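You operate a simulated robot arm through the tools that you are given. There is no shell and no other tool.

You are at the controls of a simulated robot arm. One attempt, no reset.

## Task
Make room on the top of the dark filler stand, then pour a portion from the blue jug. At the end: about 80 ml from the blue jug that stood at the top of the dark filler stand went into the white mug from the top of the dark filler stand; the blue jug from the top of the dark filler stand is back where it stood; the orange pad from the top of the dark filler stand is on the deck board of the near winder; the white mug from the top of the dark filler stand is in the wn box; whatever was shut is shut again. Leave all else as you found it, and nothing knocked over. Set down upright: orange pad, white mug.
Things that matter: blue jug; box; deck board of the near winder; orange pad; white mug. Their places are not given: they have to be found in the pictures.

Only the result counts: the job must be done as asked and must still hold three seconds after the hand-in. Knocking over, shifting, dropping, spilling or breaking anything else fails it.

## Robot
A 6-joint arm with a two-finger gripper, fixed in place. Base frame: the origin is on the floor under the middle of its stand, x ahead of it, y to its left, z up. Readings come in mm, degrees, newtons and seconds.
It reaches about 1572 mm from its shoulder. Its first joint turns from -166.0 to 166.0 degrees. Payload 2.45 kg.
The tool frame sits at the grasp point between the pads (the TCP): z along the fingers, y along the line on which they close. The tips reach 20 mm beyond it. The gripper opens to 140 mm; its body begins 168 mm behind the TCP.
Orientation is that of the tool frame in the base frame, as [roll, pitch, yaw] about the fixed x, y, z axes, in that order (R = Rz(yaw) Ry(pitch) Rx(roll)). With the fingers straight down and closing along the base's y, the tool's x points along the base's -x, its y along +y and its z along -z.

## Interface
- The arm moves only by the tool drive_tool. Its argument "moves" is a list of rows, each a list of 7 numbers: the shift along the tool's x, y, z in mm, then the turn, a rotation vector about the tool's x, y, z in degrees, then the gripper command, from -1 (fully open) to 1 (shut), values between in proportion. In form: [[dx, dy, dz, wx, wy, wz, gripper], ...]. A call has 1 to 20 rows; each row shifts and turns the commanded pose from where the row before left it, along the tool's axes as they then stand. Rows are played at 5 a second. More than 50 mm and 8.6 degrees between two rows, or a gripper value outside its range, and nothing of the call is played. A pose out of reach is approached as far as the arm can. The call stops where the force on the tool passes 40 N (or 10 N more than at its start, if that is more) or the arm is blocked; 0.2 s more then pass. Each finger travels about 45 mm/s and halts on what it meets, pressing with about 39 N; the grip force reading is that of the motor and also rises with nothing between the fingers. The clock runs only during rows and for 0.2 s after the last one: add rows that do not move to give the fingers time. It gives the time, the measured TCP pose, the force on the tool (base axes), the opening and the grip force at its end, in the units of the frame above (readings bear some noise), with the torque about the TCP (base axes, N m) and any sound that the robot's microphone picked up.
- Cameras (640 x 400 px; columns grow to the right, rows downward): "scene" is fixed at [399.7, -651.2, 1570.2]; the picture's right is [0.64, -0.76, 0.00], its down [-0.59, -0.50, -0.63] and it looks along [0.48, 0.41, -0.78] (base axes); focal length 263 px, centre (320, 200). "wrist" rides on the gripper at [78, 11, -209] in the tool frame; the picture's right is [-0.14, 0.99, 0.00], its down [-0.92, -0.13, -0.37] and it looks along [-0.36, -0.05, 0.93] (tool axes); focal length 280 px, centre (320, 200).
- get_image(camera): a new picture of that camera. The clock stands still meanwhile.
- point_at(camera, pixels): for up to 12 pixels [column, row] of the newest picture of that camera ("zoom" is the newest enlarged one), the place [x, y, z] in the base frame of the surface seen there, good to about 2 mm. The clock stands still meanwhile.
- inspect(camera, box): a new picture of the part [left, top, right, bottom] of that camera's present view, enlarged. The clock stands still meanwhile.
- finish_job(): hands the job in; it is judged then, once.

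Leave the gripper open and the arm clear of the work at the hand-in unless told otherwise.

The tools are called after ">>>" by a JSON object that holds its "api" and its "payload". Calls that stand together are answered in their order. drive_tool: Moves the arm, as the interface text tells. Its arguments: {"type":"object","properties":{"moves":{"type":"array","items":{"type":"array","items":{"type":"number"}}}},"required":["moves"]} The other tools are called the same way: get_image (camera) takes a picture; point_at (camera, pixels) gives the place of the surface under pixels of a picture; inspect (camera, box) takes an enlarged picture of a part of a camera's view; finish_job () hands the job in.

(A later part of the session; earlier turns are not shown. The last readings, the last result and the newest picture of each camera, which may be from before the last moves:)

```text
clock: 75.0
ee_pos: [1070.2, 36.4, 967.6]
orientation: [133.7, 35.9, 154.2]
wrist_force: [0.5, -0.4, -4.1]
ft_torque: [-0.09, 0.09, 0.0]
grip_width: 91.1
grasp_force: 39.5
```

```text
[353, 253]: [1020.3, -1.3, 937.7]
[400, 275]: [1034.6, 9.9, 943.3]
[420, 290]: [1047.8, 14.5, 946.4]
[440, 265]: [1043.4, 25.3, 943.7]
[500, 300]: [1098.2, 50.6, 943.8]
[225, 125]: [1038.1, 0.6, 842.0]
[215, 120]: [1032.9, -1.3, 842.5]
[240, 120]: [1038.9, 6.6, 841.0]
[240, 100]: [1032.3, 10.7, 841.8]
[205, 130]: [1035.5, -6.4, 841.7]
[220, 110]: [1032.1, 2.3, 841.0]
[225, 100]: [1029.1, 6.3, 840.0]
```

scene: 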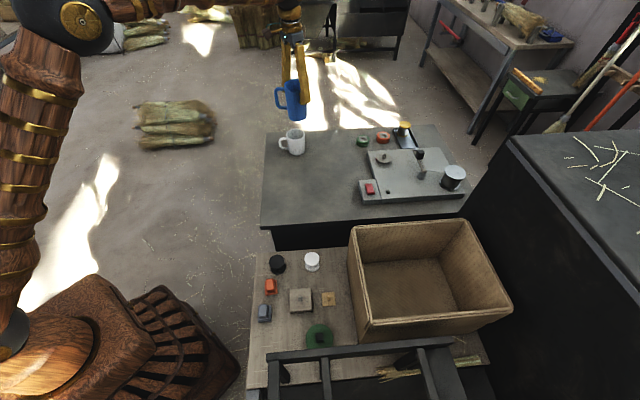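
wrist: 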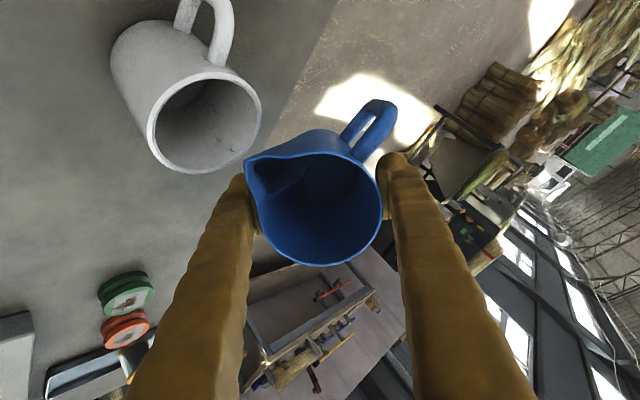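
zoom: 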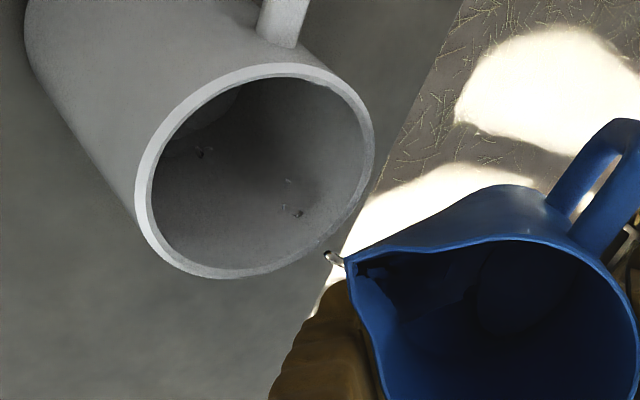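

Level is ≈841.4 (about 56 ml), still dripping. I'll hold 3 s to let it settle.

>>> {"api": "drive_tool", "payload": {"moves": [[0, 0, 0, 0, 0, 0, 1], [0, 0, 0, 0, 0, 0, 1], [0, 0, 0, 0, 0, 0, 1], [0, 0, 0, 0, 0, 0, 1], [0, 0, 0, 0, 0, 0, 1], [0, 0, 0, 0, 0, 0, 1], [0, 0, 0, 0, 0, 0, 1], [0, 0, 0, 0, 0, 0, 1], [0, 0, 0, 0, 0, 0, 1], [0, 0, 0, 0, 0, 0, 1], [0, 0, 0, 0, 0, 0, 1], [0, 0, 0, 0, 0, 0, 1], [0, 0, 0, 0, 0, 0, 1], [0, 0, 0, 0, 0, 0, 1], [0, 0, 0, 0, 0, 0, 1]]}}

>>> {"api": "inspect", "payload": {"camera": "wrist", "box": [110, 40, 350, 230]}}

>>> {"api": "point_at", "payload": {"camera": "zoom", "pixels": [[353, 253], [400, 275], [420, 290], [440, 265], [500, 300], [225, 125], [215, 120], [240, 120], [240, 100], [205, 130], [220, 110], [225, 100]]}}

```text
clock: 78.2
ee_pos: [1069.7, 34.5, 967.6]
orientation: [133.8, 36.0, 154.3]
wrist_force: [-0.3, -0.4, -2.6]
ft_torque: [-0.08, 0.11, 0.0]
grip_width: 91.0
grasp_force: 38.7
```

```text
2.11 times, centred on (230, 135) of wrist
```

zoom: 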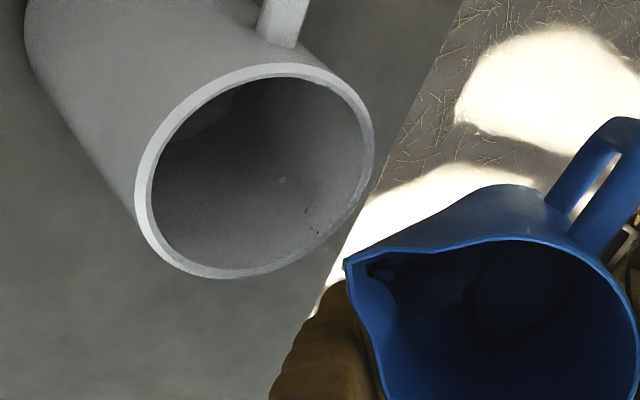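

```text
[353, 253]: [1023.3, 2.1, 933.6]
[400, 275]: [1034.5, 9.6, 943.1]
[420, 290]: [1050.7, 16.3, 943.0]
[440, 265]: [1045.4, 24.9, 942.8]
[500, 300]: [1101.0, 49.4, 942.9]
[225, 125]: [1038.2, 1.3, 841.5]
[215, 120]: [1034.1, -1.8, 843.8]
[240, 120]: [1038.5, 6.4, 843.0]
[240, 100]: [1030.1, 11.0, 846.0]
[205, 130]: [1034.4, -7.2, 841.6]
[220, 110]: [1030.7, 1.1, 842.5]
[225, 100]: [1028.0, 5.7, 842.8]
```

Level ≈842.8 (about 60 ml), so about 20 ml remain. I'll tilt 1.5° more and hold 3.6 s.

>>> {"api": "drive_tool", "payload": {"moves": [[-0.343, 0.343, -0.759, -0.53, -0.53, 0, 1], [-0.343, 0.343, -0.759, -0.53, -0.53, 0, 1], [0, 0, 0, 0, 0, 0, 1], [0, 0, 0, 0, 0, 0, 1], [0, 0, 0, 0, 0, 0, 1], [0, 0, 0, 0, 0, 0, 1], [0, 0, 0, 0, 0, 0, 1], [0, 0, 0, 0, 0, 0, 1], [0, 0, 0, 0, 0, 0, 1], [0, 0, 0, 0, 0, 0, 1], [0, 0, 0, 0, 0, 0, 1], [0, 0, 0, 0, 0, 0, 1], [0, 0, 0, 0, 0, 0, 1], [0, 0, 0, 0, 0, 0, 1], [0, 0, 0, 0, 0, 0, 1], [0, 0, 0, 0, 0, 0, 1], [0, 0, 0, 0, 0, 0, 1], [0, 0, 0, 0, 0, 0, 1], [0, 0, 0, 0, 0, 0, 1], [0, 0, 0, 0, 0, 0, 1]]}}

>>> {"api": "inspect", "payload": {"camera": "wrist", "box": [110, 40, 350, 230]}}

>>> {"api": "point_at", "payload": {"camera": "zoom", "pixels": [[348, 262], [400, 275], [420, 290], [440, 265], [500, 300], [225, 125], [215, 120], [240, 120], [240, 100], [205, 130], [220, 110], [225, 100]]}}

```text
clock: 82.4
ee_pos: [1070.6, 35.3, 969.6]
orientation: [132.0, 36.7, 153.2]
wrist_force: [1.0, 0.1, -3.1]
ft_torque: [-0.1, 0.1, -0.01]
grip_width: 90.9
grasp_force: 39.0
```

```text
2.11 times, centred on (230, 135) of wrist
```

zoom: 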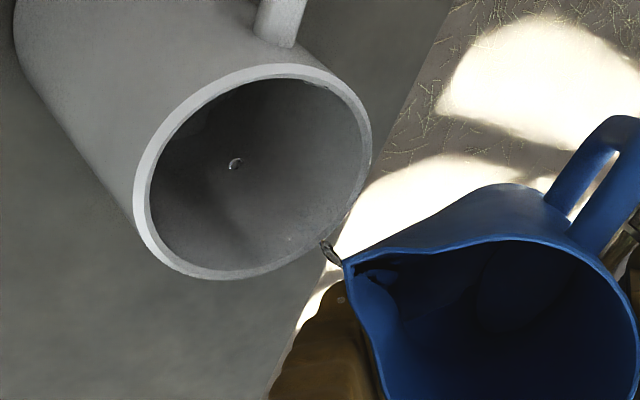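

```text
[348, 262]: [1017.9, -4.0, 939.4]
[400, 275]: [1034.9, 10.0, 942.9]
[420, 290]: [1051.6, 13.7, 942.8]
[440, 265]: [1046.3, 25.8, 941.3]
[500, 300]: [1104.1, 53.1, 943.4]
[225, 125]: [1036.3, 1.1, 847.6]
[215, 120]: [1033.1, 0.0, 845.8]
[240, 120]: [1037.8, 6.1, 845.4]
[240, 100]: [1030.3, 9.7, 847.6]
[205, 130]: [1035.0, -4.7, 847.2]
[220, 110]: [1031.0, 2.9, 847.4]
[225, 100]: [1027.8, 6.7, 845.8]
```

Level ≈846.7 (about 75 ml), with a last droplet at the spout. I'll hold 1.6 s and measure again.

>>> {"api": "drive_tool", "payload": {"moves": [[0, 0, 0, 0, 0, 0, 1], [0, 0, 0, 0, 0, 0, 1], [0, 0, 0, 0, 0, 0, 1], [0, 0, 0, 0, 0, 0, 1], [0, 0, 0, 0, 0, 0, 1], [0, 0, 0, 0, 0, 0, 1], [0, 0, 0, 0, 0, 0, 1]]}}

>>> {"api": "inspect", "payload": {"camera": "wrist", "box": [110, 40, 350, 230]}}

>>> {"api": "point_at", "payload": {"camera": "zoom", "pixels": [[348, 262], [400, 275], [225, 110], [440, 265], [235, 95], [225, 125], [215, 120], [240, 120], [240, 100], [205, 130], [220, 110], [225, 100]]}}

```text
clock: 84.0
ee_pos: [1069.3, 36.6, 968.6]
orientation: [132.0, 36.7, 153.3]
wrist_force: [-0.1, 0.2, -3.1]
ft_torque: [-0.07, 0.06, 0.03]
grip_width: 90.6
grasp_force: 39.0
```

```text
2.11 times, centred on (230, 135) of wrist
```

zoom: 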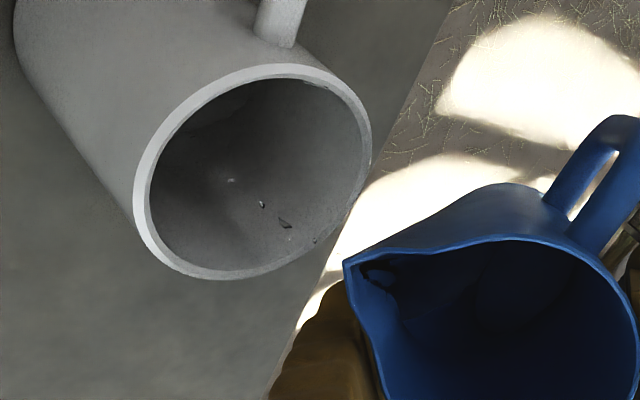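

```text
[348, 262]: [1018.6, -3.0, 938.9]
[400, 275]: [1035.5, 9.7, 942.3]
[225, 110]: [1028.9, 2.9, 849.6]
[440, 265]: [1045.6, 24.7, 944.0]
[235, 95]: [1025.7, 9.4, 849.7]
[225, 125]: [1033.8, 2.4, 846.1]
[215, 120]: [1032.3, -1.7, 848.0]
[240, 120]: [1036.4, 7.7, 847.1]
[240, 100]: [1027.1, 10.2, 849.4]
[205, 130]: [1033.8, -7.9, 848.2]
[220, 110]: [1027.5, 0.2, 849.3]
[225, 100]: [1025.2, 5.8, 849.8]
```

Level ≈848.6 (about 80 ml). I'll stop the pour now by tilting back about the spout, raising the jug, and bringing it upright.

>>> {"api": "drive_tool", "payload": {"moves": [[1.37, -1.37, 3.036, 2.121, 2.121, 0, 1], [1.37, -1.37, 3.036, 2.121, 2.121, 0, 1], [1.37, -1.37, 3.036, 2.121, 2.121, 0, 1], [1.37, -1.37, 3.036, 2.121, 2.121, 0, 1], [1.37, -1.37, 3.036, 2.121, 2.121, 0, 1], [1.37, -1.37, 3.036, 2.121, 2.121, 0, 1], [0.685, -0.685, 1.518, 1.061, 1.061, 0, 1], [0, 0, 0, 0, 0, 0, 1], [0, 0, 0, 0, 0, 0, 1], [0, 0, 0, 0, 0, 0, 1]]}}

>>> {"api": "get_image", "payload": {"camera": "wrist"}}

>>> {"api": "inspect", "payload": {"camera": "wrist", "box": [130, 40, 350, 230]}}

```text
clock: 86.2
ee_pos: [1074.7, 40.2, 947.5]
orientation: [151.2, 25.8, 163.4]
wrist_force: [0.0, 0.7, -3.3]
ft_torque: [-0.08, 0.09, 0.0]
grip_width: 90.9
grasp_force: 38.8
```

```text
taken
```

wrist: 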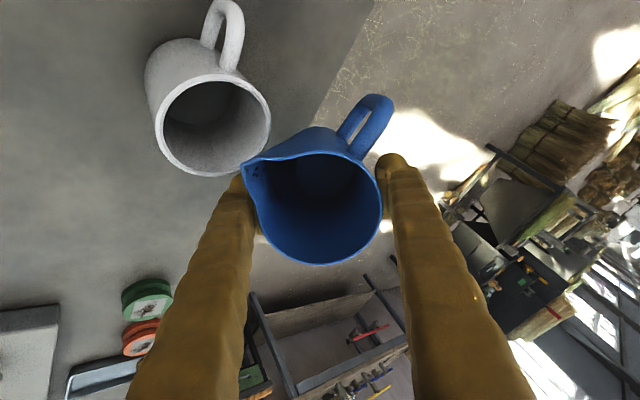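

```text
2.11 times, centred on (240, 135) of wrist
```

zoom: 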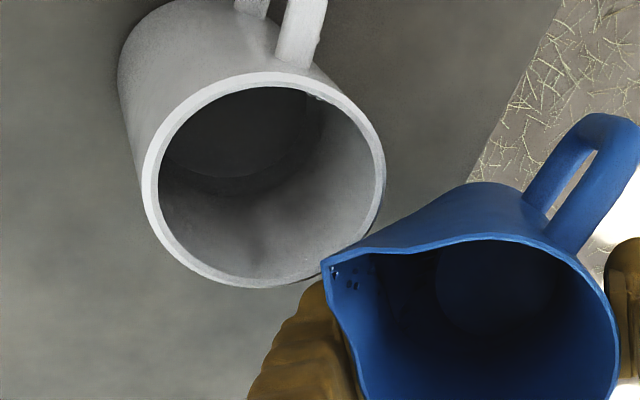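

Flow has stopped. The jug has crept slightly in the grip (spout now at about (244,165)). I'll measure the mug level and jug spout again.

>>> {"api": "point_at", "payload": {"camera": "zoom", "pixels": [[230, 150], [220, 130], [250, 150], [240, 120], [200, 150], [270, 120], [280, 140], [210, 110], [240, 175], [322, 264], [500, 270], [455, 300]]}}

>>> {"api": "inspect", "payload": {"camera": "scene", "box": [250, 90, 350, 170]}}

```text
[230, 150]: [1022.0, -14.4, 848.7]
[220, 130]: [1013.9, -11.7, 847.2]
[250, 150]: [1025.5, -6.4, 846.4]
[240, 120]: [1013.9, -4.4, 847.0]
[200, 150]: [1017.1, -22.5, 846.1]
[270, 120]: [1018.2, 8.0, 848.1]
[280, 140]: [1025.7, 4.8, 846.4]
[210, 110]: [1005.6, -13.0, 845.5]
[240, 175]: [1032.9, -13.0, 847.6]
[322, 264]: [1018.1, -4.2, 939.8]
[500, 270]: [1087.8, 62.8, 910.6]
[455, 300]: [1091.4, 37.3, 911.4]
```

```text
5.00 times, centred on (300, 130) of scene
```

zoom: 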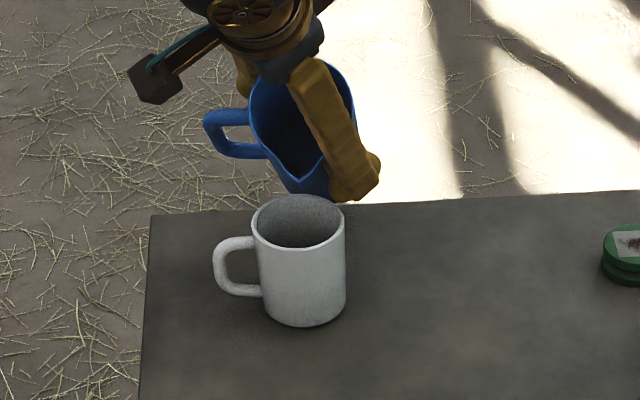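

The mug level averages z≈847.0, about 76–78 ml. I'll raise the jug 94 mm and bring it upright, then measure the jug level as a cross-check.

>>> {"api": "drive_tool", "payload": {"moves": [[-6.82, 6.82, -12.35, 0, 0, 0, 1], [-6.82, 6.82, -12.35, 0, 0, 0, 1], [-6.82, 6.82, -12.35, 0, 0, 0, 1], [-6.82, 6.82, -12.35, 0, 0, 0, 1], [-6.82, 6.82, -12.35, 0, 0, 0, 1], [-6.82, 6.82, -12.35, 0, 0, 0, 1], [0, 0, 0, 1.414, 1.414, 0, 1], [0, 0, 0, 2.828, 2.828, 0, 1], [0, 0, 0, 2.828, 2.828, 0, 1], [0, 0, 0, 2.828, 2.828, 0, 1], [0, 0, 0, 2.828, 2.828, 0, 1], [0, 0, 0, 2.828, 2.828, 0, 1], [0, 0, 0, 2.828, 2.828, 0, 1], [0, 0, 0, 2.828, 2.828, 0, 1], [0, 0, 0, 2.828, 2.828, 0, 1], [0, 0, 0, 2.828, 2.828, 0, 1], [0, 0, 0, 0, 0, 0, 1], [0, 0, 0, 0, 0, 0, 1]]}}

>>> {"api": "get_image", "payload": {"camera": "wrist"}}

>>> {"api": "inspect", "payload": {"camera": "wrist", "box": [225, 80, 415, 280]}}

>>> {"api": "inspect", "payload": {"camera": "scene", "box": [240, 60, 350, 170]}}

```text
clock: 90.0
ee_pos: [1075.4, 39.1, 1041.3]
orientation: [-180.0, 0.1, 170.0]
wrist_force: [0.6, 0.4, -3.1]
ft_torque: [0.0, -0.03, 0.02]
grip_width: 90.6
grasp_force: 39.1
```

```text
taken
```

wrist: 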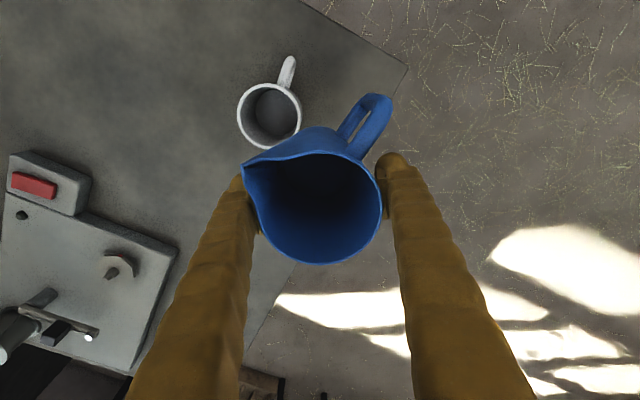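

```text
2.00 times, centred on (320, 180) of wrist
```

zoom: 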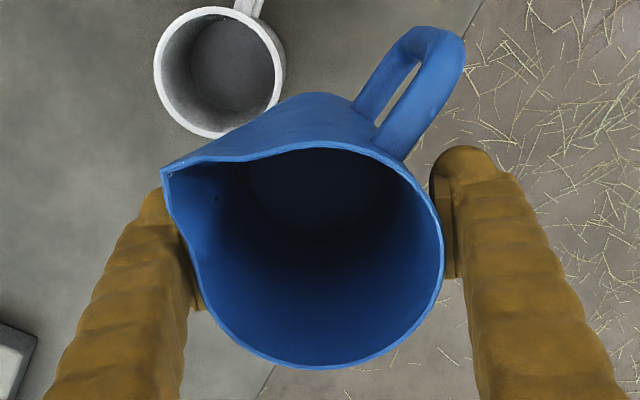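

```text
3.64 times, centred on (295, 115) of scene
```

zoom: 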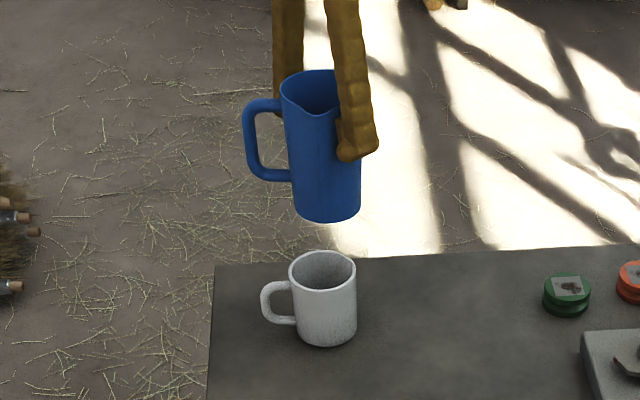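

The jug has turned about 5° in the grip during the pour. I'll measure its rim plane, spout and liquid level to know its present pose.

>>> {"api": "point_at", "payload": {"camera": "zoom", "pixels": [[164, 172], [325, 367], [442, 255], [212, 315], [400, 335], [425, 195], [260, 352], [330, 200], [300, 190], [440, 32], [455, 60], [350, 215]]}}

```text
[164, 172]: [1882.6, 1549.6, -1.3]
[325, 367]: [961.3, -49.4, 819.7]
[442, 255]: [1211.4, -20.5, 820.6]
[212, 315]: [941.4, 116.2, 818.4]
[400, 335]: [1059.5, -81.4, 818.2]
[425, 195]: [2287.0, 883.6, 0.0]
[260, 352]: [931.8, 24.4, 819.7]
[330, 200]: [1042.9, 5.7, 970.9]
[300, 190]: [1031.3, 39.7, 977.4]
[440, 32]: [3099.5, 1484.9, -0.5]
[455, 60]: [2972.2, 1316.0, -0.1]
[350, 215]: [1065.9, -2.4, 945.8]
```

That was read against the scene zoom. I'll take the wrist zoom again and repeat.

>>> {"api": "inspect", "payload": {"camera": "wrist", "box": [225, 80, 415, 280]}}

>>> {"api": "point_at", "payload": {"camera": "zoom", "pixels": [[164, 172], [325, 366], [441, 255], [214, 315], [400, 332], [422, 193], [262, 350], [330, 200], [300, 190], [440, 32], [455, 60], [350, 215]]}}

```text
2.00 times, centred on (320, 180) of wrist
```

zoom: 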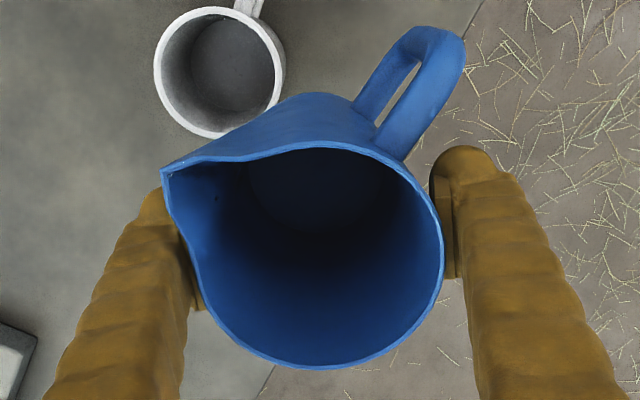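

```text
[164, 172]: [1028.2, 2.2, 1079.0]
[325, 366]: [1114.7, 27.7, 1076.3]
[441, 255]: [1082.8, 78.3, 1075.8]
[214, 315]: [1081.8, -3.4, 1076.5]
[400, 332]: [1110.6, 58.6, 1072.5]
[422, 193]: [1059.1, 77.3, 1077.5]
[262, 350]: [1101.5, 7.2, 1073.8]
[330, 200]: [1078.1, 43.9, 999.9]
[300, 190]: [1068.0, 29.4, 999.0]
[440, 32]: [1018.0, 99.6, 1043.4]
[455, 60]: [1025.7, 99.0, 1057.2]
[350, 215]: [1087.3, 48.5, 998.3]
```

The jug level here is 999.1 against a rim of about 1075.7, suggesting a drop of only ~13–14 mm (about 60 ml). That differs from the mug estimate, so I'll measure both more carefully, starting with the mug's inner width.

>>> {"api": "inspect", "payload": {"camera": "wrist", "box": [225, 45, 315, 155]}}

>>> {"api": "inspect", "payload": {"camera": "wrist", "box": [235, 80, 305, 152]}}

```text
3.64 times, centred on (270, 100) of wrist
```

zoom: 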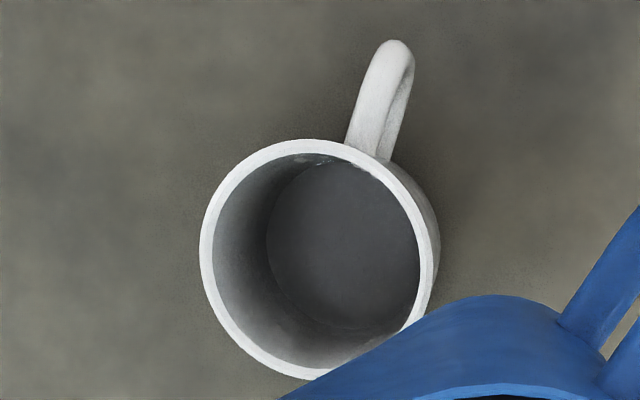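

```text
5.56 times, centred on (270, 116) of wrist
```

zoom: 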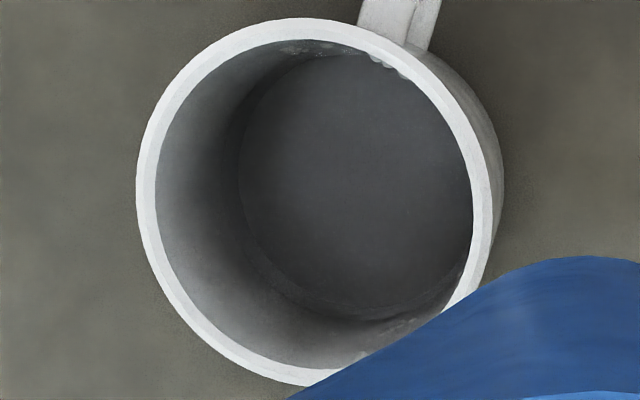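

I'll sample across the mug interior along zoom row 200 and down column 330, to find the liquid edge and level.

>>> {"api": "point_at", "payload": {"camera": "zoom", "pixels": [[145, 200], [160, 200], [175, 200], [190, 200], [205, 200], [220, 200], [240, 200], [260, 200], [300, 200], [360, 200], [420, 200], [460, 200]]}}

>>> {"api": "point_at", "payload": {"camera": "zoom", "pixels": [[330, 45], [330, 60], [330, 80], [330, 120], [330, 160], [330, 240], [330, 280], [330, 310], [320, 330], [310, 350], [305, 365], [400, 140]]}}

```text
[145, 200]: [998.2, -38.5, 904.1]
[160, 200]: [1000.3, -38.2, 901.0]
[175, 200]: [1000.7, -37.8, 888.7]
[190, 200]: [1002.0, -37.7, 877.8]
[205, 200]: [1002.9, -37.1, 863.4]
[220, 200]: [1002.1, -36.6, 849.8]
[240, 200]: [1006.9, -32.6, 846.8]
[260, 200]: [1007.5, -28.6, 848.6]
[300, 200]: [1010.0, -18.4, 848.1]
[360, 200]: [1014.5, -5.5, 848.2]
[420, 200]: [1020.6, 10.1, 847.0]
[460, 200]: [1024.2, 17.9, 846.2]
```

```text
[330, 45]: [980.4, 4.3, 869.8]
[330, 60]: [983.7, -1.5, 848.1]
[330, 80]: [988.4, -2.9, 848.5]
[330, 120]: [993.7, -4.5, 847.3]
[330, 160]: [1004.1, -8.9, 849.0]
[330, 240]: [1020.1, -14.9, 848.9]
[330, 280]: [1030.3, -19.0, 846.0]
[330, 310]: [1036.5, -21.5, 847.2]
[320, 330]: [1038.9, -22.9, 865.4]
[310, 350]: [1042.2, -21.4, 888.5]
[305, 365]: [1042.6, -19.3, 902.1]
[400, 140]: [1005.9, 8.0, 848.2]
```

The mug's level averages 847.7 with an inner radius of about 33.7, which gives about 80 ml. Now I'll sample the jug's level the same way.

>>> {"api": "inspect", "payload": {"camera": "wrist", "box": [235, 140, 395, 270]}}

>>> {"api": "point_at", "payload": {"camera": "zoom", "pixels": [[270, 120], [300, 120], [340, 120], [380, 120], [410, 130], [280, 150], [320, 150], [360, 150], [400, 160], [300, 180], [340, 180], [380, 190]]}}

>>> {"api": "point_at", "payload": {"camera": "zoom", "pixels": [[325, 383], [330, 365], [330, 345], [330, 320], [330, 300], [330, 280], [330, 260], [330, 240], [225, 250], [240, 250], [260, 250], [450, 250]]}}

```text
3.08 times, centred on (315, 205) of wrist
```

zoom: 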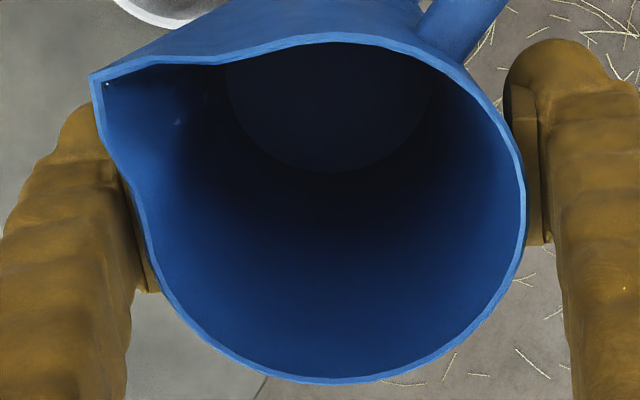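

```text
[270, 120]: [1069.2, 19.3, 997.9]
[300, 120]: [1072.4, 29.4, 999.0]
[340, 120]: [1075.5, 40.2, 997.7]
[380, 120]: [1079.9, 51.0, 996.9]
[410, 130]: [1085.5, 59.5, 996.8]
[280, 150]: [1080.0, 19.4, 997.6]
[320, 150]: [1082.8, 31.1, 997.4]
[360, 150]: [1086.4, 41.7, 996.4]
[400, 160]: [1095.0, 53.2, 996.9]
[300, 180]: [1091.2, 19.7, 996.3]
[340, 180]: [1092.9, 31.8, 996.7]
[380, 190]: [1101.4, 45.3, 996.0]
```

```text
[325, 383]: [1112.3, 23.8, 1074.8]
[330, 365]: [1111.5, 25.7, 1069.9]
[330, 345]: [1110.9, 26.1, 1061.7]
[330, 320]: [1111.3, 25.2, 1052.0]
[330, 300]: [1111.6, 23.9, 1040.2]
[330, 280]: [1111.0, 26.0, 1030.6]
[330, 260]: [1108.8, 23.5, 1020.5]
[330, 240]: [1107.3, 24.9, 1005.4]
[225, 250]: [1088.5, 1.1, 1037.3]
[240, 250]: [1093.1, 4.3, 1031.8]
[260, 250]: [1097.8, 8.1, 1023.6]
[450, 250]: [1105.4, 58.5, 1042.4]
```

The jug's level dropped about 15–16 mm with an inner radius near 39, also close to 75 ml, so the two readings agree on about 76–80 ml. Now I'll carry the jug back above its place, reversing the outward path.

>>> {"api": "drive_tool", "payload": {"moves": [[2.95, -9.42, 0, 0, 0, 0, 1], [5.9, -18.84, 0, 0, 0, 0, 1], [5.9, -18.84, 0, 0, 0, 0, 1], [5.9, -18.84, 0, 0, 0, 0, 1], [5.9, -18.84, 0, 0, 0, 0, 1], [5.9, -18.84, 0, 0, 0, 0, 1], [5.9, -18.84, 0, 0, 0, 0, 1], [5.9, -18.84, 0, 0, 0, 0, 1], [5.9, -18.84, 0, 0, 0, 0, 1], [5.9, -18.84, 0, 0, 0, 0, 1], [5.9, -18.84, 0, 0, 0, 0, 1], [5.9, -18.84, 0, 0, 0, 0, 1], [5.9, -18.84, 0, 0, 0, 0, 1], [5.9, -18.84, 0, 0, 0, 0, 1], [5.9, -18.84, 0, 0, 0, 0, 1], [2.95, -9.42, 0, 0, 0, 0, 1], [0, 0, 0, 0, 0, 3.5, 1], [0, 0, 0, 0, -2, 0, 1], [0, 0, 0, 0, 0, 0, 1], [0, 0, 0, 0, 0, 0, 1]]}}

>>> {"api": "get_image", "payload": {"camera": "wrist"}}

>>> {"api": "inspect", "payload": {"camera": "wrist", "box": [225, 80, 415, 280]}}

>>> {"api": "point_at", "payload": {"camera": "zoom", "pixels": [[164, 172], [325, 366], [441, 255], [214, 315], [400, 332], [422, 193], [262, 350], [436, 230], [240, 336], [440, 32], [455, 60], [370, 354]]}}

```text
clock: 94.2
ee_pos: [939.3, -222.7, 1040.3]
orientation: [180.0, 2.1, 166.5]
wrist_force: [0.7, -0.6, -2.6]
ft_torque: [-0.01, 0.0, 0.03]
grip_width: 90.3
grasp_force: 39.4
```

```text
taken
```

wrist: 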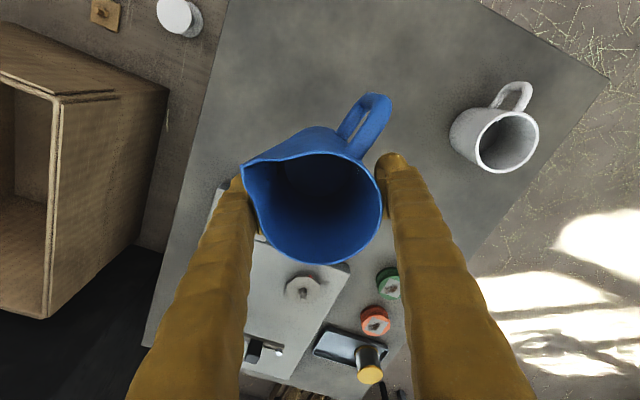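

```text
2.00 times, centred on (320, 180) of wrist
```

zoom: 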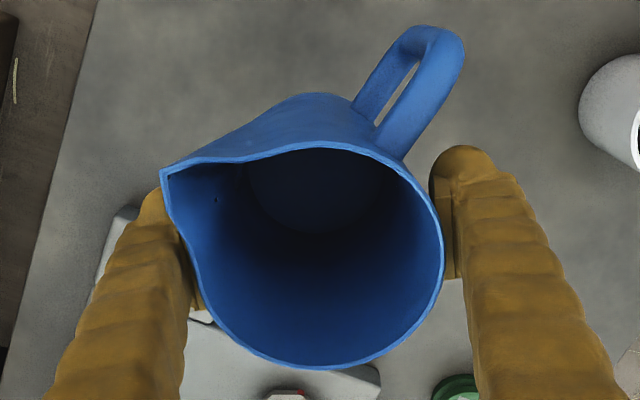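

```text
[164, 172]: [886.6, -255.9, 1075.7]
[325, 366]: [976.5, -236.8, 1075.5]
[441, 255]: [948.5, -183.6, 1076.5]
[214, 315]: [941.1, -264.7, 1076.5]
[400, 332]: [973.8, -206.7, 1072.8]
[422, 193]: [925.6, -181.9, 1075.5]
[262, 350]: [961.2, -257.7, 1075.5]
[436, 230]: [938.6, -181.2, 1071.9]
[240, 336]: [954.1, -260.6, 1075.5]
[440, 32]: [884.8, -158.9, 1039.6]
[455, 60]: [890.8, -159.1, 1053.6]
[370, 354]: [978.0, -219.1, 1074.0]
```

The jug's rim is level now (z≈1076) and its centre is about 1.8 mm from the original spot. I'll correct that and lower 112 mm, stopping about 8 mm above the stand.

>>> {"api": "drive_tool", "payload": {"moves": [[-1.75, -0.4, 0, 0, 0, 0, 1], [0.586, 0, 15.99, 0, 0, 0, 1], [0.586, 0, 15.99, 0, 0, 0, 1], [0.586, 0, 15.99, 0, 0, 0, 1], [0.586, 0, 15.99, 0, 0, 0, 1], [0.586, 0, 15.99, 0, 0, 0, 1], [0.586, 0, 15.99, 0, 0, 0, 1], [0.586, 0, 15.99, 0, 0, 0, 1], [0, 0, 0, 0, 0, 0, 1], [0, 0, 0, 0, 0, 0, 1]]}}

>>> {"api": "inspect", "payload": {"camera": "scene", "box": [270, 110, 370, 210]}}

>>> {"api": "inspect", "payload": {"camera": "wrist", "box": [225, 80, 415, 280]}}

>>> {"api": "point_at", "payload": {"camera": "zoom", "pixels": [[164, 172], [325, 366], [441, 255], [214, 315], [400, 332], [422, 193], [262, 350], [240, 336], [440, 32], [455, 60], [370, 354]]}}

```text
clock: 96.4
ee_pos: [938.7, -223.4, 928.6]
orientation: [-180.0, 2.1, 166.5]
wrist_force: [0.4, 0.7, -3.3]
ft_torque: [-0.02, -0.04, 0.02]
grip_width: 90.4
grasp_force: 39.3
```

```text
4.00 times, centred on (320, 160) of scene
```

zoom: 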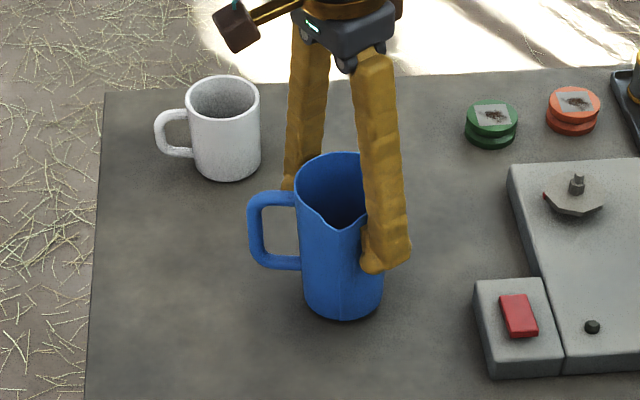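

```text
2.00 times, centred on (320, 180) of wrist
```

zoom: 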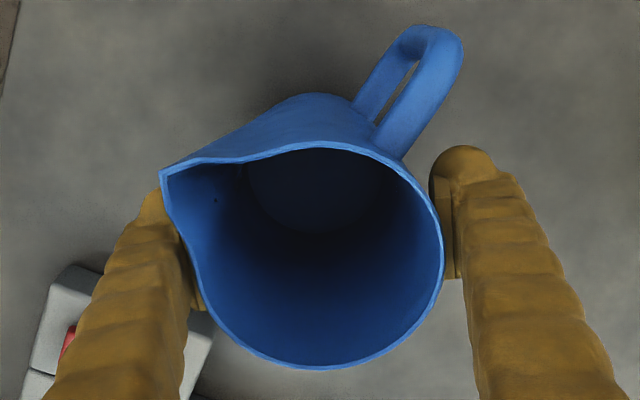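

```text
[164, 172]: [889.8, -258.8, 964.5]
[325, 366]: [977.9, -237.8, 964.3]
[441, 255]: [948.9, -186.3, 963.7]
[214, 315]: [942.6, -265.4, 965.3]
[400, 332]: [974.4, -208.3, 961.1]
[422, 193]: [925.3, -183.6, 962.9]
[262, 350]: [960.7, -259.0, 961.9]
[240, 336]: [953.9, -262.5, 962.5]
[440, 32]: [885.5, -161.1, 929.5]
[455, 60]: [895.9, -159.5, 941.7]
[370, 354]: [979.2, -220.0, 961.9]
```

The rim is at z≈964, about 8.5 mm above its resting height, and the position agrees with the original. I'll lower 6 mm, then step 1 mm at a time to contact.

>>> {"api": "drive_tool", "payload": {"moves": [[0.1, 0.4, 3, 0, 0, 0, 1], [0.1, 0, 3, 0, 0, 0, 1], [0, 0, 0, 0, 0, 0, 1], [0, 0, 0, 0, 0, 0, 1]]}}

>>> {"api": "drive_tool", "payload": {"moves": [[0.04, 0, 1, 0, 0, 0, 1], [0, 0, 0, 0, 0, 0, 1]]}}

>>> {"api": "drive_tool", "payload": {"moves": [[0.04, 0, 1, 0, 0, 0, 1], [0, 0, 0, 0, 0, 0, 1]]}}

```text
clock: 97.4
ee_pos: [940.8, -224.3, 924.0]
orientation: [-180.0, 2.0, 166.6]
wrist_force: [-0.5, 0.1, -2.8]
ft_torque: [0.0, 0.01, -0.01]
grip_width: 90.5
grasp_force: 38.2
```

```text
clock: 98.0
ee_pos: [940.5, -224.0, 921.8]
orientation: [-180.0, 2.1, 166.6]
wrist_force: [-0.4, -1.0, -2.7]
ft_torque: [-0.03, 0.0, 0.0]
grip_width: 90.2
grasp_force: 39.0
```

```text
clock: 98.6
ee_pos: [940.7, -223.9, 920.8]
orientation: [179.9, 2.0, 166.5]
wrist_force: [-0.3, -0.6, -3.3]
ft_torque: [0.01, 0.0, 0.03]
grip_width: 90.5
grasp_force: 38.7
```

Still carrying the full weight, with no contact. I'll continue in 0.7 mm steps.

>>> {"api": "drive_tool", "payload": {"moves": [[0.03, 0, 0.7, 0, 0, 0, 1], [0, 0, 0, 0, 0, 0, 1]]}}

>>> {"api": "drive_tool", "payload": {"moves": [[0.03, 0, 0.7, 0, 0, 0, 1], [0, 0, 0, 0, 0, 0, 1]]}}

```text
clock: 99.2
ee_pos: [940.5, -223.2, 920.8]
orientation: [-180.0, 2.1, 166.6]
wrist_force: [0.1, 0.0, -2.6]
ft_torque: [0.07, -0.03, 0.0]
grip_width: 90.4
grasp_force: 38.9
```

```text
clock: 99.8
ee_pos: [939.9, -223.2, 920.7]
orientation: [-180.0, 2.1, 166.5]
wrist_force: [-3.0, -0.4, 9.2]
ft_torque: [0.23, 0.44, 0.14]
grip_width: 90.2
grasp_force: 39.4
```

Contact at +9 N, so the jug stands on the table. I'll open the fingers gradually.

>>> {"api": "drive_tool", "payload": {"moves": [[0, 0, 0, 0, 0, 0, -0.3], [0, 0, 0, 0, 0, 0, -0.4], [0, 0, 0, 0, 0, 0, -0.5], [0, 0, 0, 0, 0, 0, -0.65], [0, 0, 0, 0, 0, 0, -0.65], [0, 0, 0, 0, 0, 0, -0.65], [0, 0, 0, 0, 0, 0, -0.65]]}}

>>> {"api": "get_image", "payload": {"camera": "wrist"}}

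>>> {"api": "inspect", "payload": {"camera": "scene", "box": [270, 110, 370, 210]}}

```text
clock: 101.4
ee_pos: [940.8, -222.6, 920.2]
orientation: [179.9, 2.1, 166.5]
wrist_force: [0.3, 0.2, -0.4]
ft_torque: [0.01, 0.01, 0.0]
grip_width: 115.5
grasp_force: 0.1
```

```text
taken
```

wrist: 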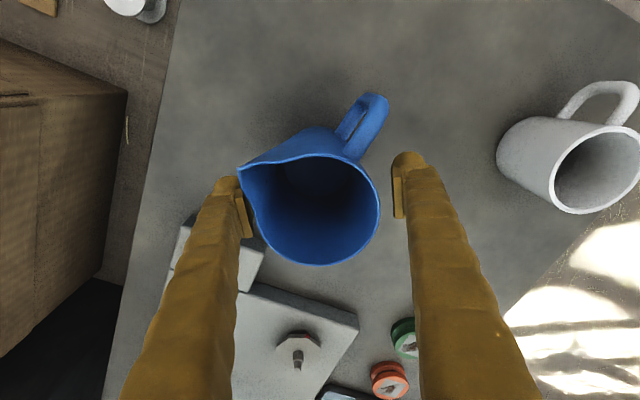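

```text
4.00 times, centred on (320, 160) of scene
```

zoom: 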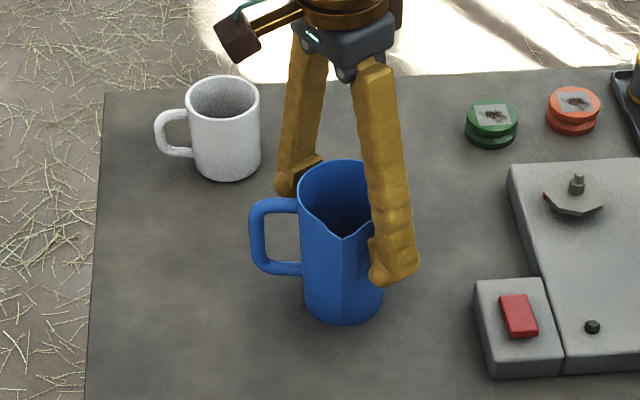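

The jug is free and standing. I'll rise straight up, level the hand, and compare the jug's position with the original one.

>>> {"api": "drive_tool", "payload": {"moves": [[-0.73, 0, -20, 0, 0, 0, -0.65], [-1.46, 0, -40, 0, 0, 0, -0.65], [-1.46, 0, -45, 0, 0, 0, -0.65], [-1.6, 0, -48, 0, 0, 0, -1], [-1.8, 0, -50, 0, 0, 0, -1], [0, 0, 0, 0, 2, 0, -1], [0, 0, 0, 0, 0, -3.5, -1], [0, 0, 0, 0, 0, 0, -1], [0, 0, 0, 0, 0, 0, -1]]}}

>>> {"api": "get_image", "payload": {"camera": "wrist"}}

>>> {"api": "inspect", "payload": {"camera": "wrist", "box": [270, 85, 370, 195]}}

>>> {"api": "point_at", "payload": {"camera": "zoom", "pixels": [[187, 145], [318, 353], [429, 240], [208, 265], [385, 325], [400, 165], [320, 200], [350, 230], [280, 200], [440, 46], [310, 230], [340, 170]]}}

```text
clock: 103.4
ee_pos: [938.8, -223.8, 1122.0]
orientation: [180.0, 0.2, 170.0]
wrist_force: [0.3, 0.1, -0.1]
ft_torque: [0.0, 0.0, -0.01]
grip_width: 139.8
grasp_force: 0.1
```

```text
taken
```

wrist: 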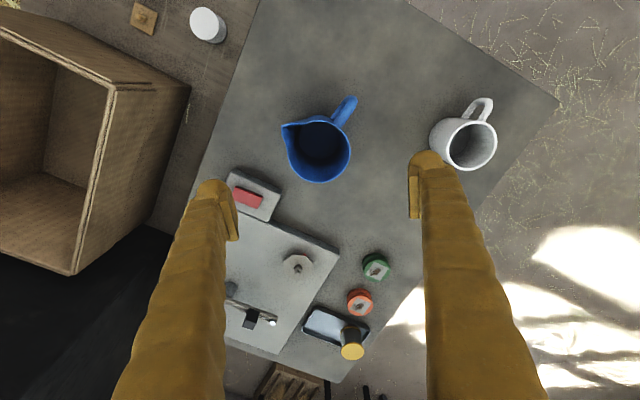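

```text
3.64 times, centred on (320, 140) of wrist
```

zoom: 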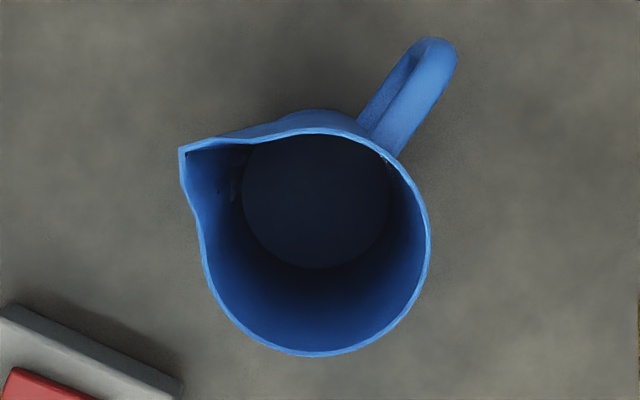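

```text
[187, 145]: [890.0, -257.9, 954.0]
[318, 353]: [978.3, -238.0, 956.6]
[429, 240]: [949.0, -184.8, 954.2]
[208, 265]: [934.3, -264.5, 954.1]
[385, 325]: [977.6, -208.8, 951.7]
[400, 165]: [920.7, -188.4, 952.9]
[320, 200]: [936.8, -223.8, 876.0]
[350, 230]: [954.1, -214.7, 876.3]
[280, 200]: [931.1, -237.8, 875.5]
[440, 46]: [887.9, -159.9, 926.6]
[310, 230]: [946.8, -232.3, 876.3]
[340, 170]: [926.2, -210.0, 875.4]
```

The jug stands within 1–2 mm of its original place, turned by about 2°. Its level is 875.9 against 891.8 at first, which gives about 72–78 ml and agrees with the mug. Before carrying the mug, I'll check the surroundings of the box for clearance.

>>> {"api": "get_image", "payload": {"camera": "scene"}}

>>> {"api": "point_at", "payload": {"camera": "scene", "pixels": [[516, 142], [545, 195], [570, 235], [600, 290], [632, 350], [440, 348], [300, 357], [350, 354], [425, 342], [400, 350], [500, 290], [470, 235]]}}

```text
taken
```

scene: 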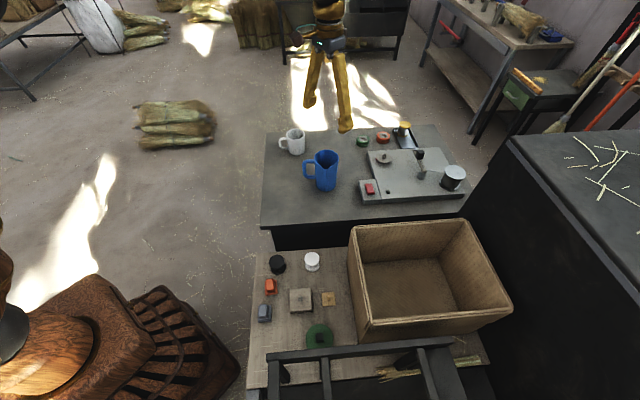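

```text
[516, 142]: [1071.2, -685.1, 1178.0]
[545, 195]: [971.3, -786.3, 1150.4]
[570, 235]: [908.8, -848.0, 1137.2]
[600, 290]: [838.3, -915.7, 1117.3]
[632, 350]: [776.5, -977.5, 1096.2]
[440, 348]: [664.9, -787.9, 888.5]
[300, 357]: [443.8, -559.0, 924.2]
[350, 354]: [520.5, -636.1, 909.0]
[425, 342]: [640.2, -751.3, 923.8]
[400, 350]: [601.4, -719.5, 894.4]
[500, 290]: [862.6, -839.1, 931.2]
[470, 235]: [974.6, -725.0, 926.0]
```

The tall block's face is about 200 mm from the box centre, so the hand has room. I'll move over the mug now.

>>> {"api": "drive_tool", "payload": {"moves": [[-5.8, 38.15, 0, 0, 0, 0, -1], [-5.8, 38.15, 0, 0, 0, 0, -1], [-5.8, 38.15, 0, 0, 0, 0, -1], [-5.8, 38.15, 0, 0, 0, 0, -1], [-5.8, 38.15, 0, 0, 0, 0, -1], [-5.8, 38.15, 0, 0, 0, 0, -1], [0, 0, 0, 0, 0, 0, -1], [0, 0, 0, 0, 0, 0, -1]]}}

>>> {"api": "get_image", "payload": {"camera": "wrist"}}

>>> {"api": "inspect", "payload": {"camera": "wrist", "box": [275, 85, 365, 185]}}

```text
clock: 105.2
ee_pos: [1014.3, -2.9, 1123.8]
orientation: [180.0, 0.1, 170.0]
wrist_force: [0.1, 0.0, -0.5]
ft_torque: [0.0, -0.01, 0.0]
grip_width: 140.2
grasp_force: 0.0
```

```text
taken
```

wrist: 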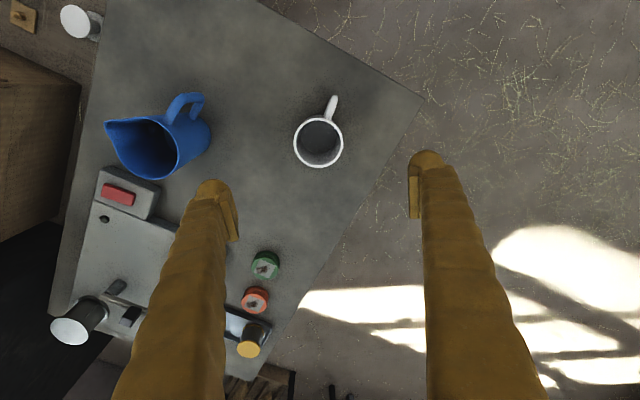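

```text
4.00 times, centred on (320, 135) of wrist
```

zoom: 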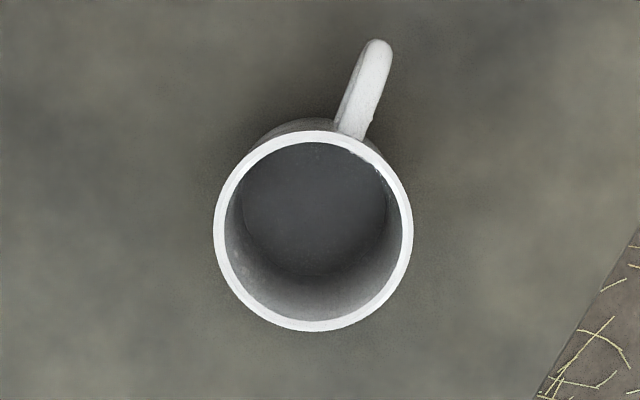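

The mug is centred below at (319,142). I'll measure its rim, handle, and the liquid level and inner wall once more.

>>> {"api": "point_at", "payload": {"camera": "zoom", "pixels": [[218, 235], [408, 235], [312, 328], [313, 133], [245, 165], [380, 165], [245, 302], [380, 302], [377, 45], [365, 110], [270, 230], [350, 230]]}}

>>> {"api": "point_at", "payload": {"camera": "zoom", "pixels": [[320, 150], [320, 170], [320, 200], [320, 240], [320, 265], [320, 280], [320, 300], [228, 220], [240, 220], [255, 220], [300, 210], [340, 210]]}}

```text
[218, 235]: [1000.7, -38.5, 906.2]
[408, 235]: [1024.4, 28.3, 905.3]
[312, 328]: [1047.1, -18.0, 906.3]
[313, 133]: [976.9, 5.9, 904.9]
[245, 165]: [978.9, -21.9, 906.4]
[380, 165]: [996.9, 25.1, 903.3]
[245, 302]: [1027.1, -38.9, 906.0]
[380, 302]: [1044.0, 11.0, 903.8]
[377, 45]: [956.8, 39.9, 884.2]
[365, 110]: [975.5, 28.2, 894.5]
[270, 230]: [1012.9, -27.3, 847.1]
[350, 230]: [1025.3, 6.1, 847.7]
```

```text
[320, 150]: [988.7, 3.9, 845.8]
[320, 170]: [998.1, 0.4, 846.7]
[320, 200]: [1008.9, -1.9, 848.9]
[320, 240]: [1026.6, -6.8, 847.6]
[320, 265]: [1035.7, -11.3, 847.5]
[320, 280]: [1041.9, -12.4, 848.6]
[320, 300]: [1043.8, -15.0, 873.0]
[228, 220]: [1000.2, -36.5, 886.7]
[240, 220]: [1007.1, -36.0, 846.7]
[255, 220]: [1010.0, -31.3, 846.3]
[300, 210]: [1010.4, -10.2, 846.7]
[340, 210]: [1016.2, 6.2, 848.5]
```

Mug centre ≈(1012,-6), level ≈847.3, again about 76 ml. I'll centre the hand and descend around the mug to TCP z≈876.

>>> {"api": "drive_tool", "payload": {"moves": [[1.4, -2.7, 0, 0, 0, 0, -1], [0, 0, 40, 0, 0, 0, -1], [0, 0, 40, 0, 0, 0, -1], [0, 0, 40, 0, 0, 0, -1], [0, 0, 40, 0, 0, 0, -1], [0, 0, 40, 0, 0, 0, -1], [0, 0, 30, 0, 0, 0, -1], [0, 0, 17, 0, 0, 0, -1], [0, 0, 0, 0, 0, 0, -1], [0, 0, 0, 0, 0, 0, -1]]}}

>>> {"api": "get_image", "payload": {"camera": "wrist"}}

>>> {"api": "inspect", "payload": {"camera": "scene", "box": [240, 70, 350, 180]}}

```text
clock: 107.4
ee_pos: [1011.8, -8.4, 874.2]
orientation: [-180.0, 0.1, 170.0]
wrist_force: [0.5, -0.6, -0.7]
ft_torque: [-0.02, 0.0, 0.02]
grip_width: 140.0
grasp_force: 0.1
```

```text
taken
```

wrist: 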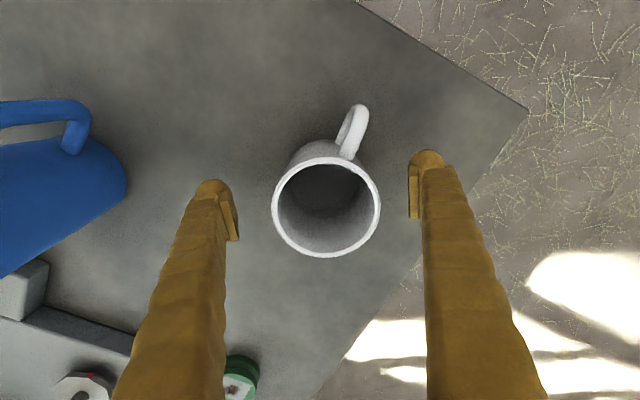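

```text
3.64 times, centred on (295, 125) of scene
```

zoom: 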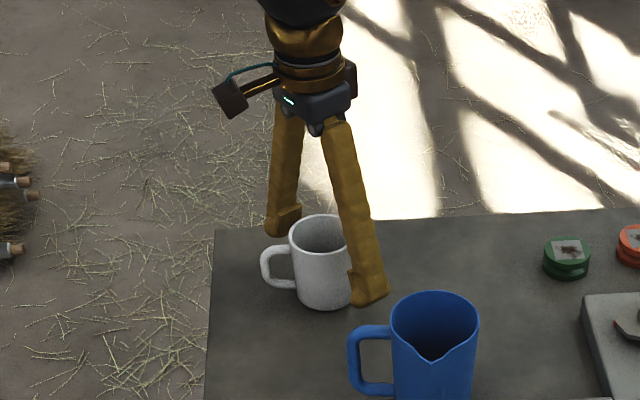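

The mug's centre shows about 4 mm to the right of the finger midline. I'll shift to centre it, then close gently.

>>> {"api": "drive_tool", "payload": {"moves": [[1, 3.3, 0, 0, 0, 0, -1], [0, 0, 0, 0, 0, 0, -1], [0, 0, 0, 0, 0, 0, 1], [0, 0, 0, 0, 0, 0, 1], [0, 0, 0, 0, 0, 0, 1], [0, 0, 0, 0, 0, 0, 1], [0, 0, 0, 0, 0, 0, 1], [0, 0, 0, 0, 0, 0, 1], [0, 0, 0, 0, 0, 0, 1], [0, 0, 0, 0, 0, 0, 1]]}}

>>> {"api": "get_image", "payload": {"camera": "wrist"}}

>>> {"api": "inspect", "payload": {"camera": "scene", "box": [240, 70, 350, 180]}}

```text
clock: 109.6
ee_pos: [1010.4, -4.3, 873.8]
orientation: [-180.0, 0.0, 170.0]
wrist_force: [-0.7, 2.2, 3.2]
ft_torque: [-0.08, 0.05, -0.03]
grip_width: 80.4
grasp_force: 39.1
```

```text
taken
```

wrist: 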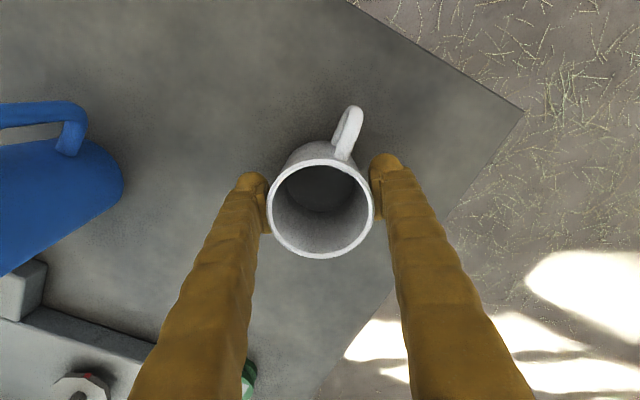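

```text
3.64 times, centred on (295, 125) of scene
```

zoom: 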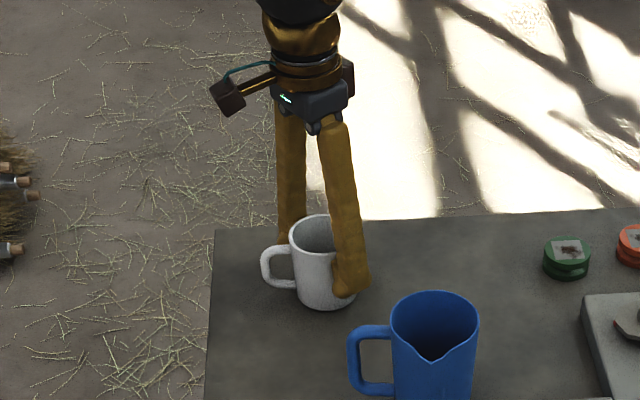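

Firm grip at 80.4 mm. I'll lift slowly, with a check after the first few millimetres.

>>> {"api": "drive_tool", "payload": {"moves": [[0, 0, -2, 0, 0, 0, 1], [0, 0, -4, 0, 0, 0, 1], [0, 0, -6, 0, 0, 0, 1], [0, 0, 0, 0, 0, 0, 1], [0, 0, 0, 0, 0, 0, 1]]}}

>>> {"api": "get_image", "payload": {"camera": "wrist"}}

```text
clock: 110.8
ee_pos: [1012.3, -3.9, 886.3]
orientation: [-180.0, 0.2, 170.1]
wrist_force: [-0.2, -0.1, -3.4]
ft_torque: [-0.02, -0.01, 0.0]
grip_width: 80.2
grasp_force: 39.0
```

```text
taken
```

wrist: 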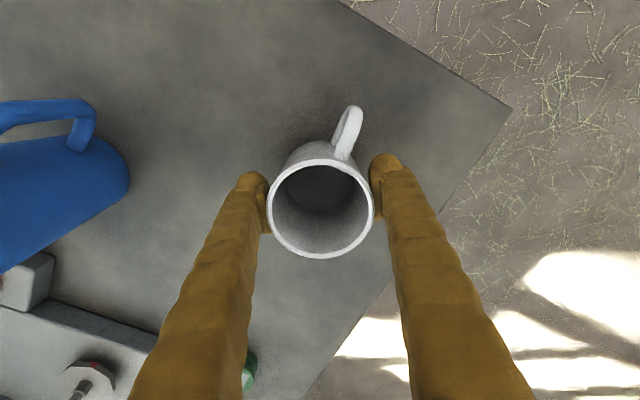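

The mug is held steady. I'll raise it to TCP z≈1060, which clears the jug rim and the box rim.

>>> {"api": "drive_tool", "payload": {"moves": [[0, 0, -8, 0, 0, 0, 1], [0, 0, -16, 0, 0, 0, 1], [0, 0, -22, 0, 0, 0, 1], [0, 0, -24, 0, 0, 0, 1], [0, 0, -24, 0, 0, 0, 1], [0, 0, -24, 0, 0, 0, 1], [0, 0, -24, 0, 0, 0, 1], [0, 0, -18, 0, 0, 0, 1], [0, 0, -10, 0, 0, 0, 1], [0, 0, -4, 0, 0, 0, 1], [0, 0, 0, 0, 0, 0, 1], [0, 0, 0, 0, 0, 0, 1]]}}

>>> {"api": "drive_tool", "payload": {"moves": [[0.8, -5, 0, 0, 0, 0, 1], [1.6, -10, 0, 0, 0, 0, 1], [2.5, -15, 0, 0, 0, 0, 1], [3.2, -19.5, 0, 0, 0, 0, 1], [3.2, -19.5, 0, 0, 0, 0, 1], [3.2, -19.5, 0, 0, 0, 0, 1], [3.2, -19.5, 0, 0, 0, 0, 1], [3.2, -19.5, 0, 0, 0, 0, 1], [3.2, -19.5, 0, 0, 0, 0, 1], [3.2, -19.5, 0, 0, 0, 0, 1], [3.2, -19.5, 0, 0, 0, 0, 1], [3.2, -19.5, 0, 0, 0, 0, 1], [3.2, -19.5, 0, 0, 0, 0, 1], [3.2, -19.5, 0, 0, 0, 0, 1], [3.2, -19.5, 0, 0, 0, 0, 1], [3.2, -19.5, 0, 0, 0, 0, 1], [2.5, -15, 0, 0, 0, 0, 1], [1.6, -10, 0, 0, 0, 0, 1], [0.8, -5, 0, 0, 0, 0, 1], [0, 0, 0, 0, 0, 0, 1]]}}

>>> {"api": "get_image", "payload": {"camera": "wrist"}}

>>> {"api": "get_image", "payload": {"camera": "scene"}}

```text
clock: 113.4
ee_pos: [1010.8, -1.9, 1060.9]
orientation: [180.0, 0.1, 170.0]
wrist_force: [0.2, 0.1, -3.0]
ft_torque: [-0.01, -0.04, 0.03]
grip_width: 80.2
grasp_force: 39.9
```

```text
clock: 117.6
ee_pos: [908.8, -302.9, 1062.1]
orientation: [180.0, 0.1, 169.9]
wrist_force: [-0.1, 0.9, -3.2]
ft_torque: [-0.02, 0.01, 0.0]
grip_width: 79.9
grasp_force: 39.0
```

```text
taken
```

wrist: 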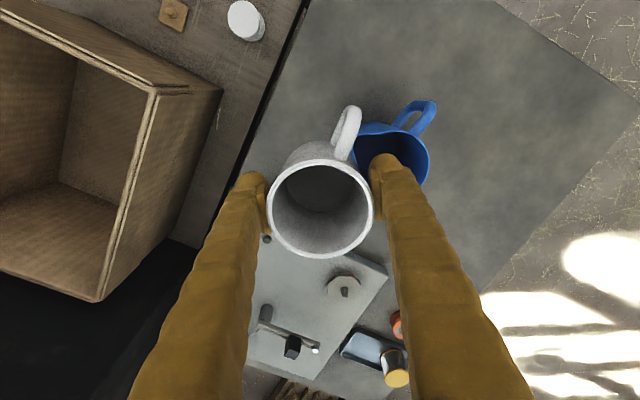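

```text
taken
```

scene: 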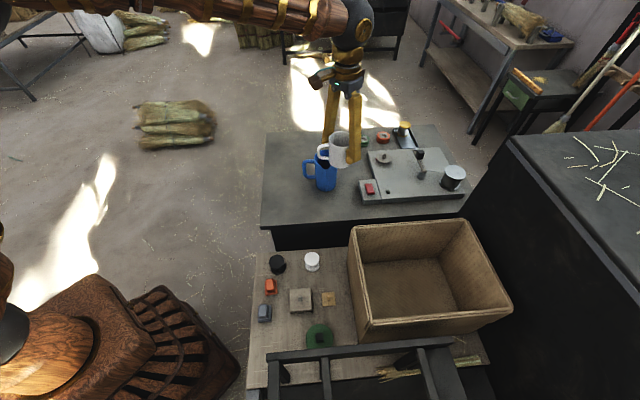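

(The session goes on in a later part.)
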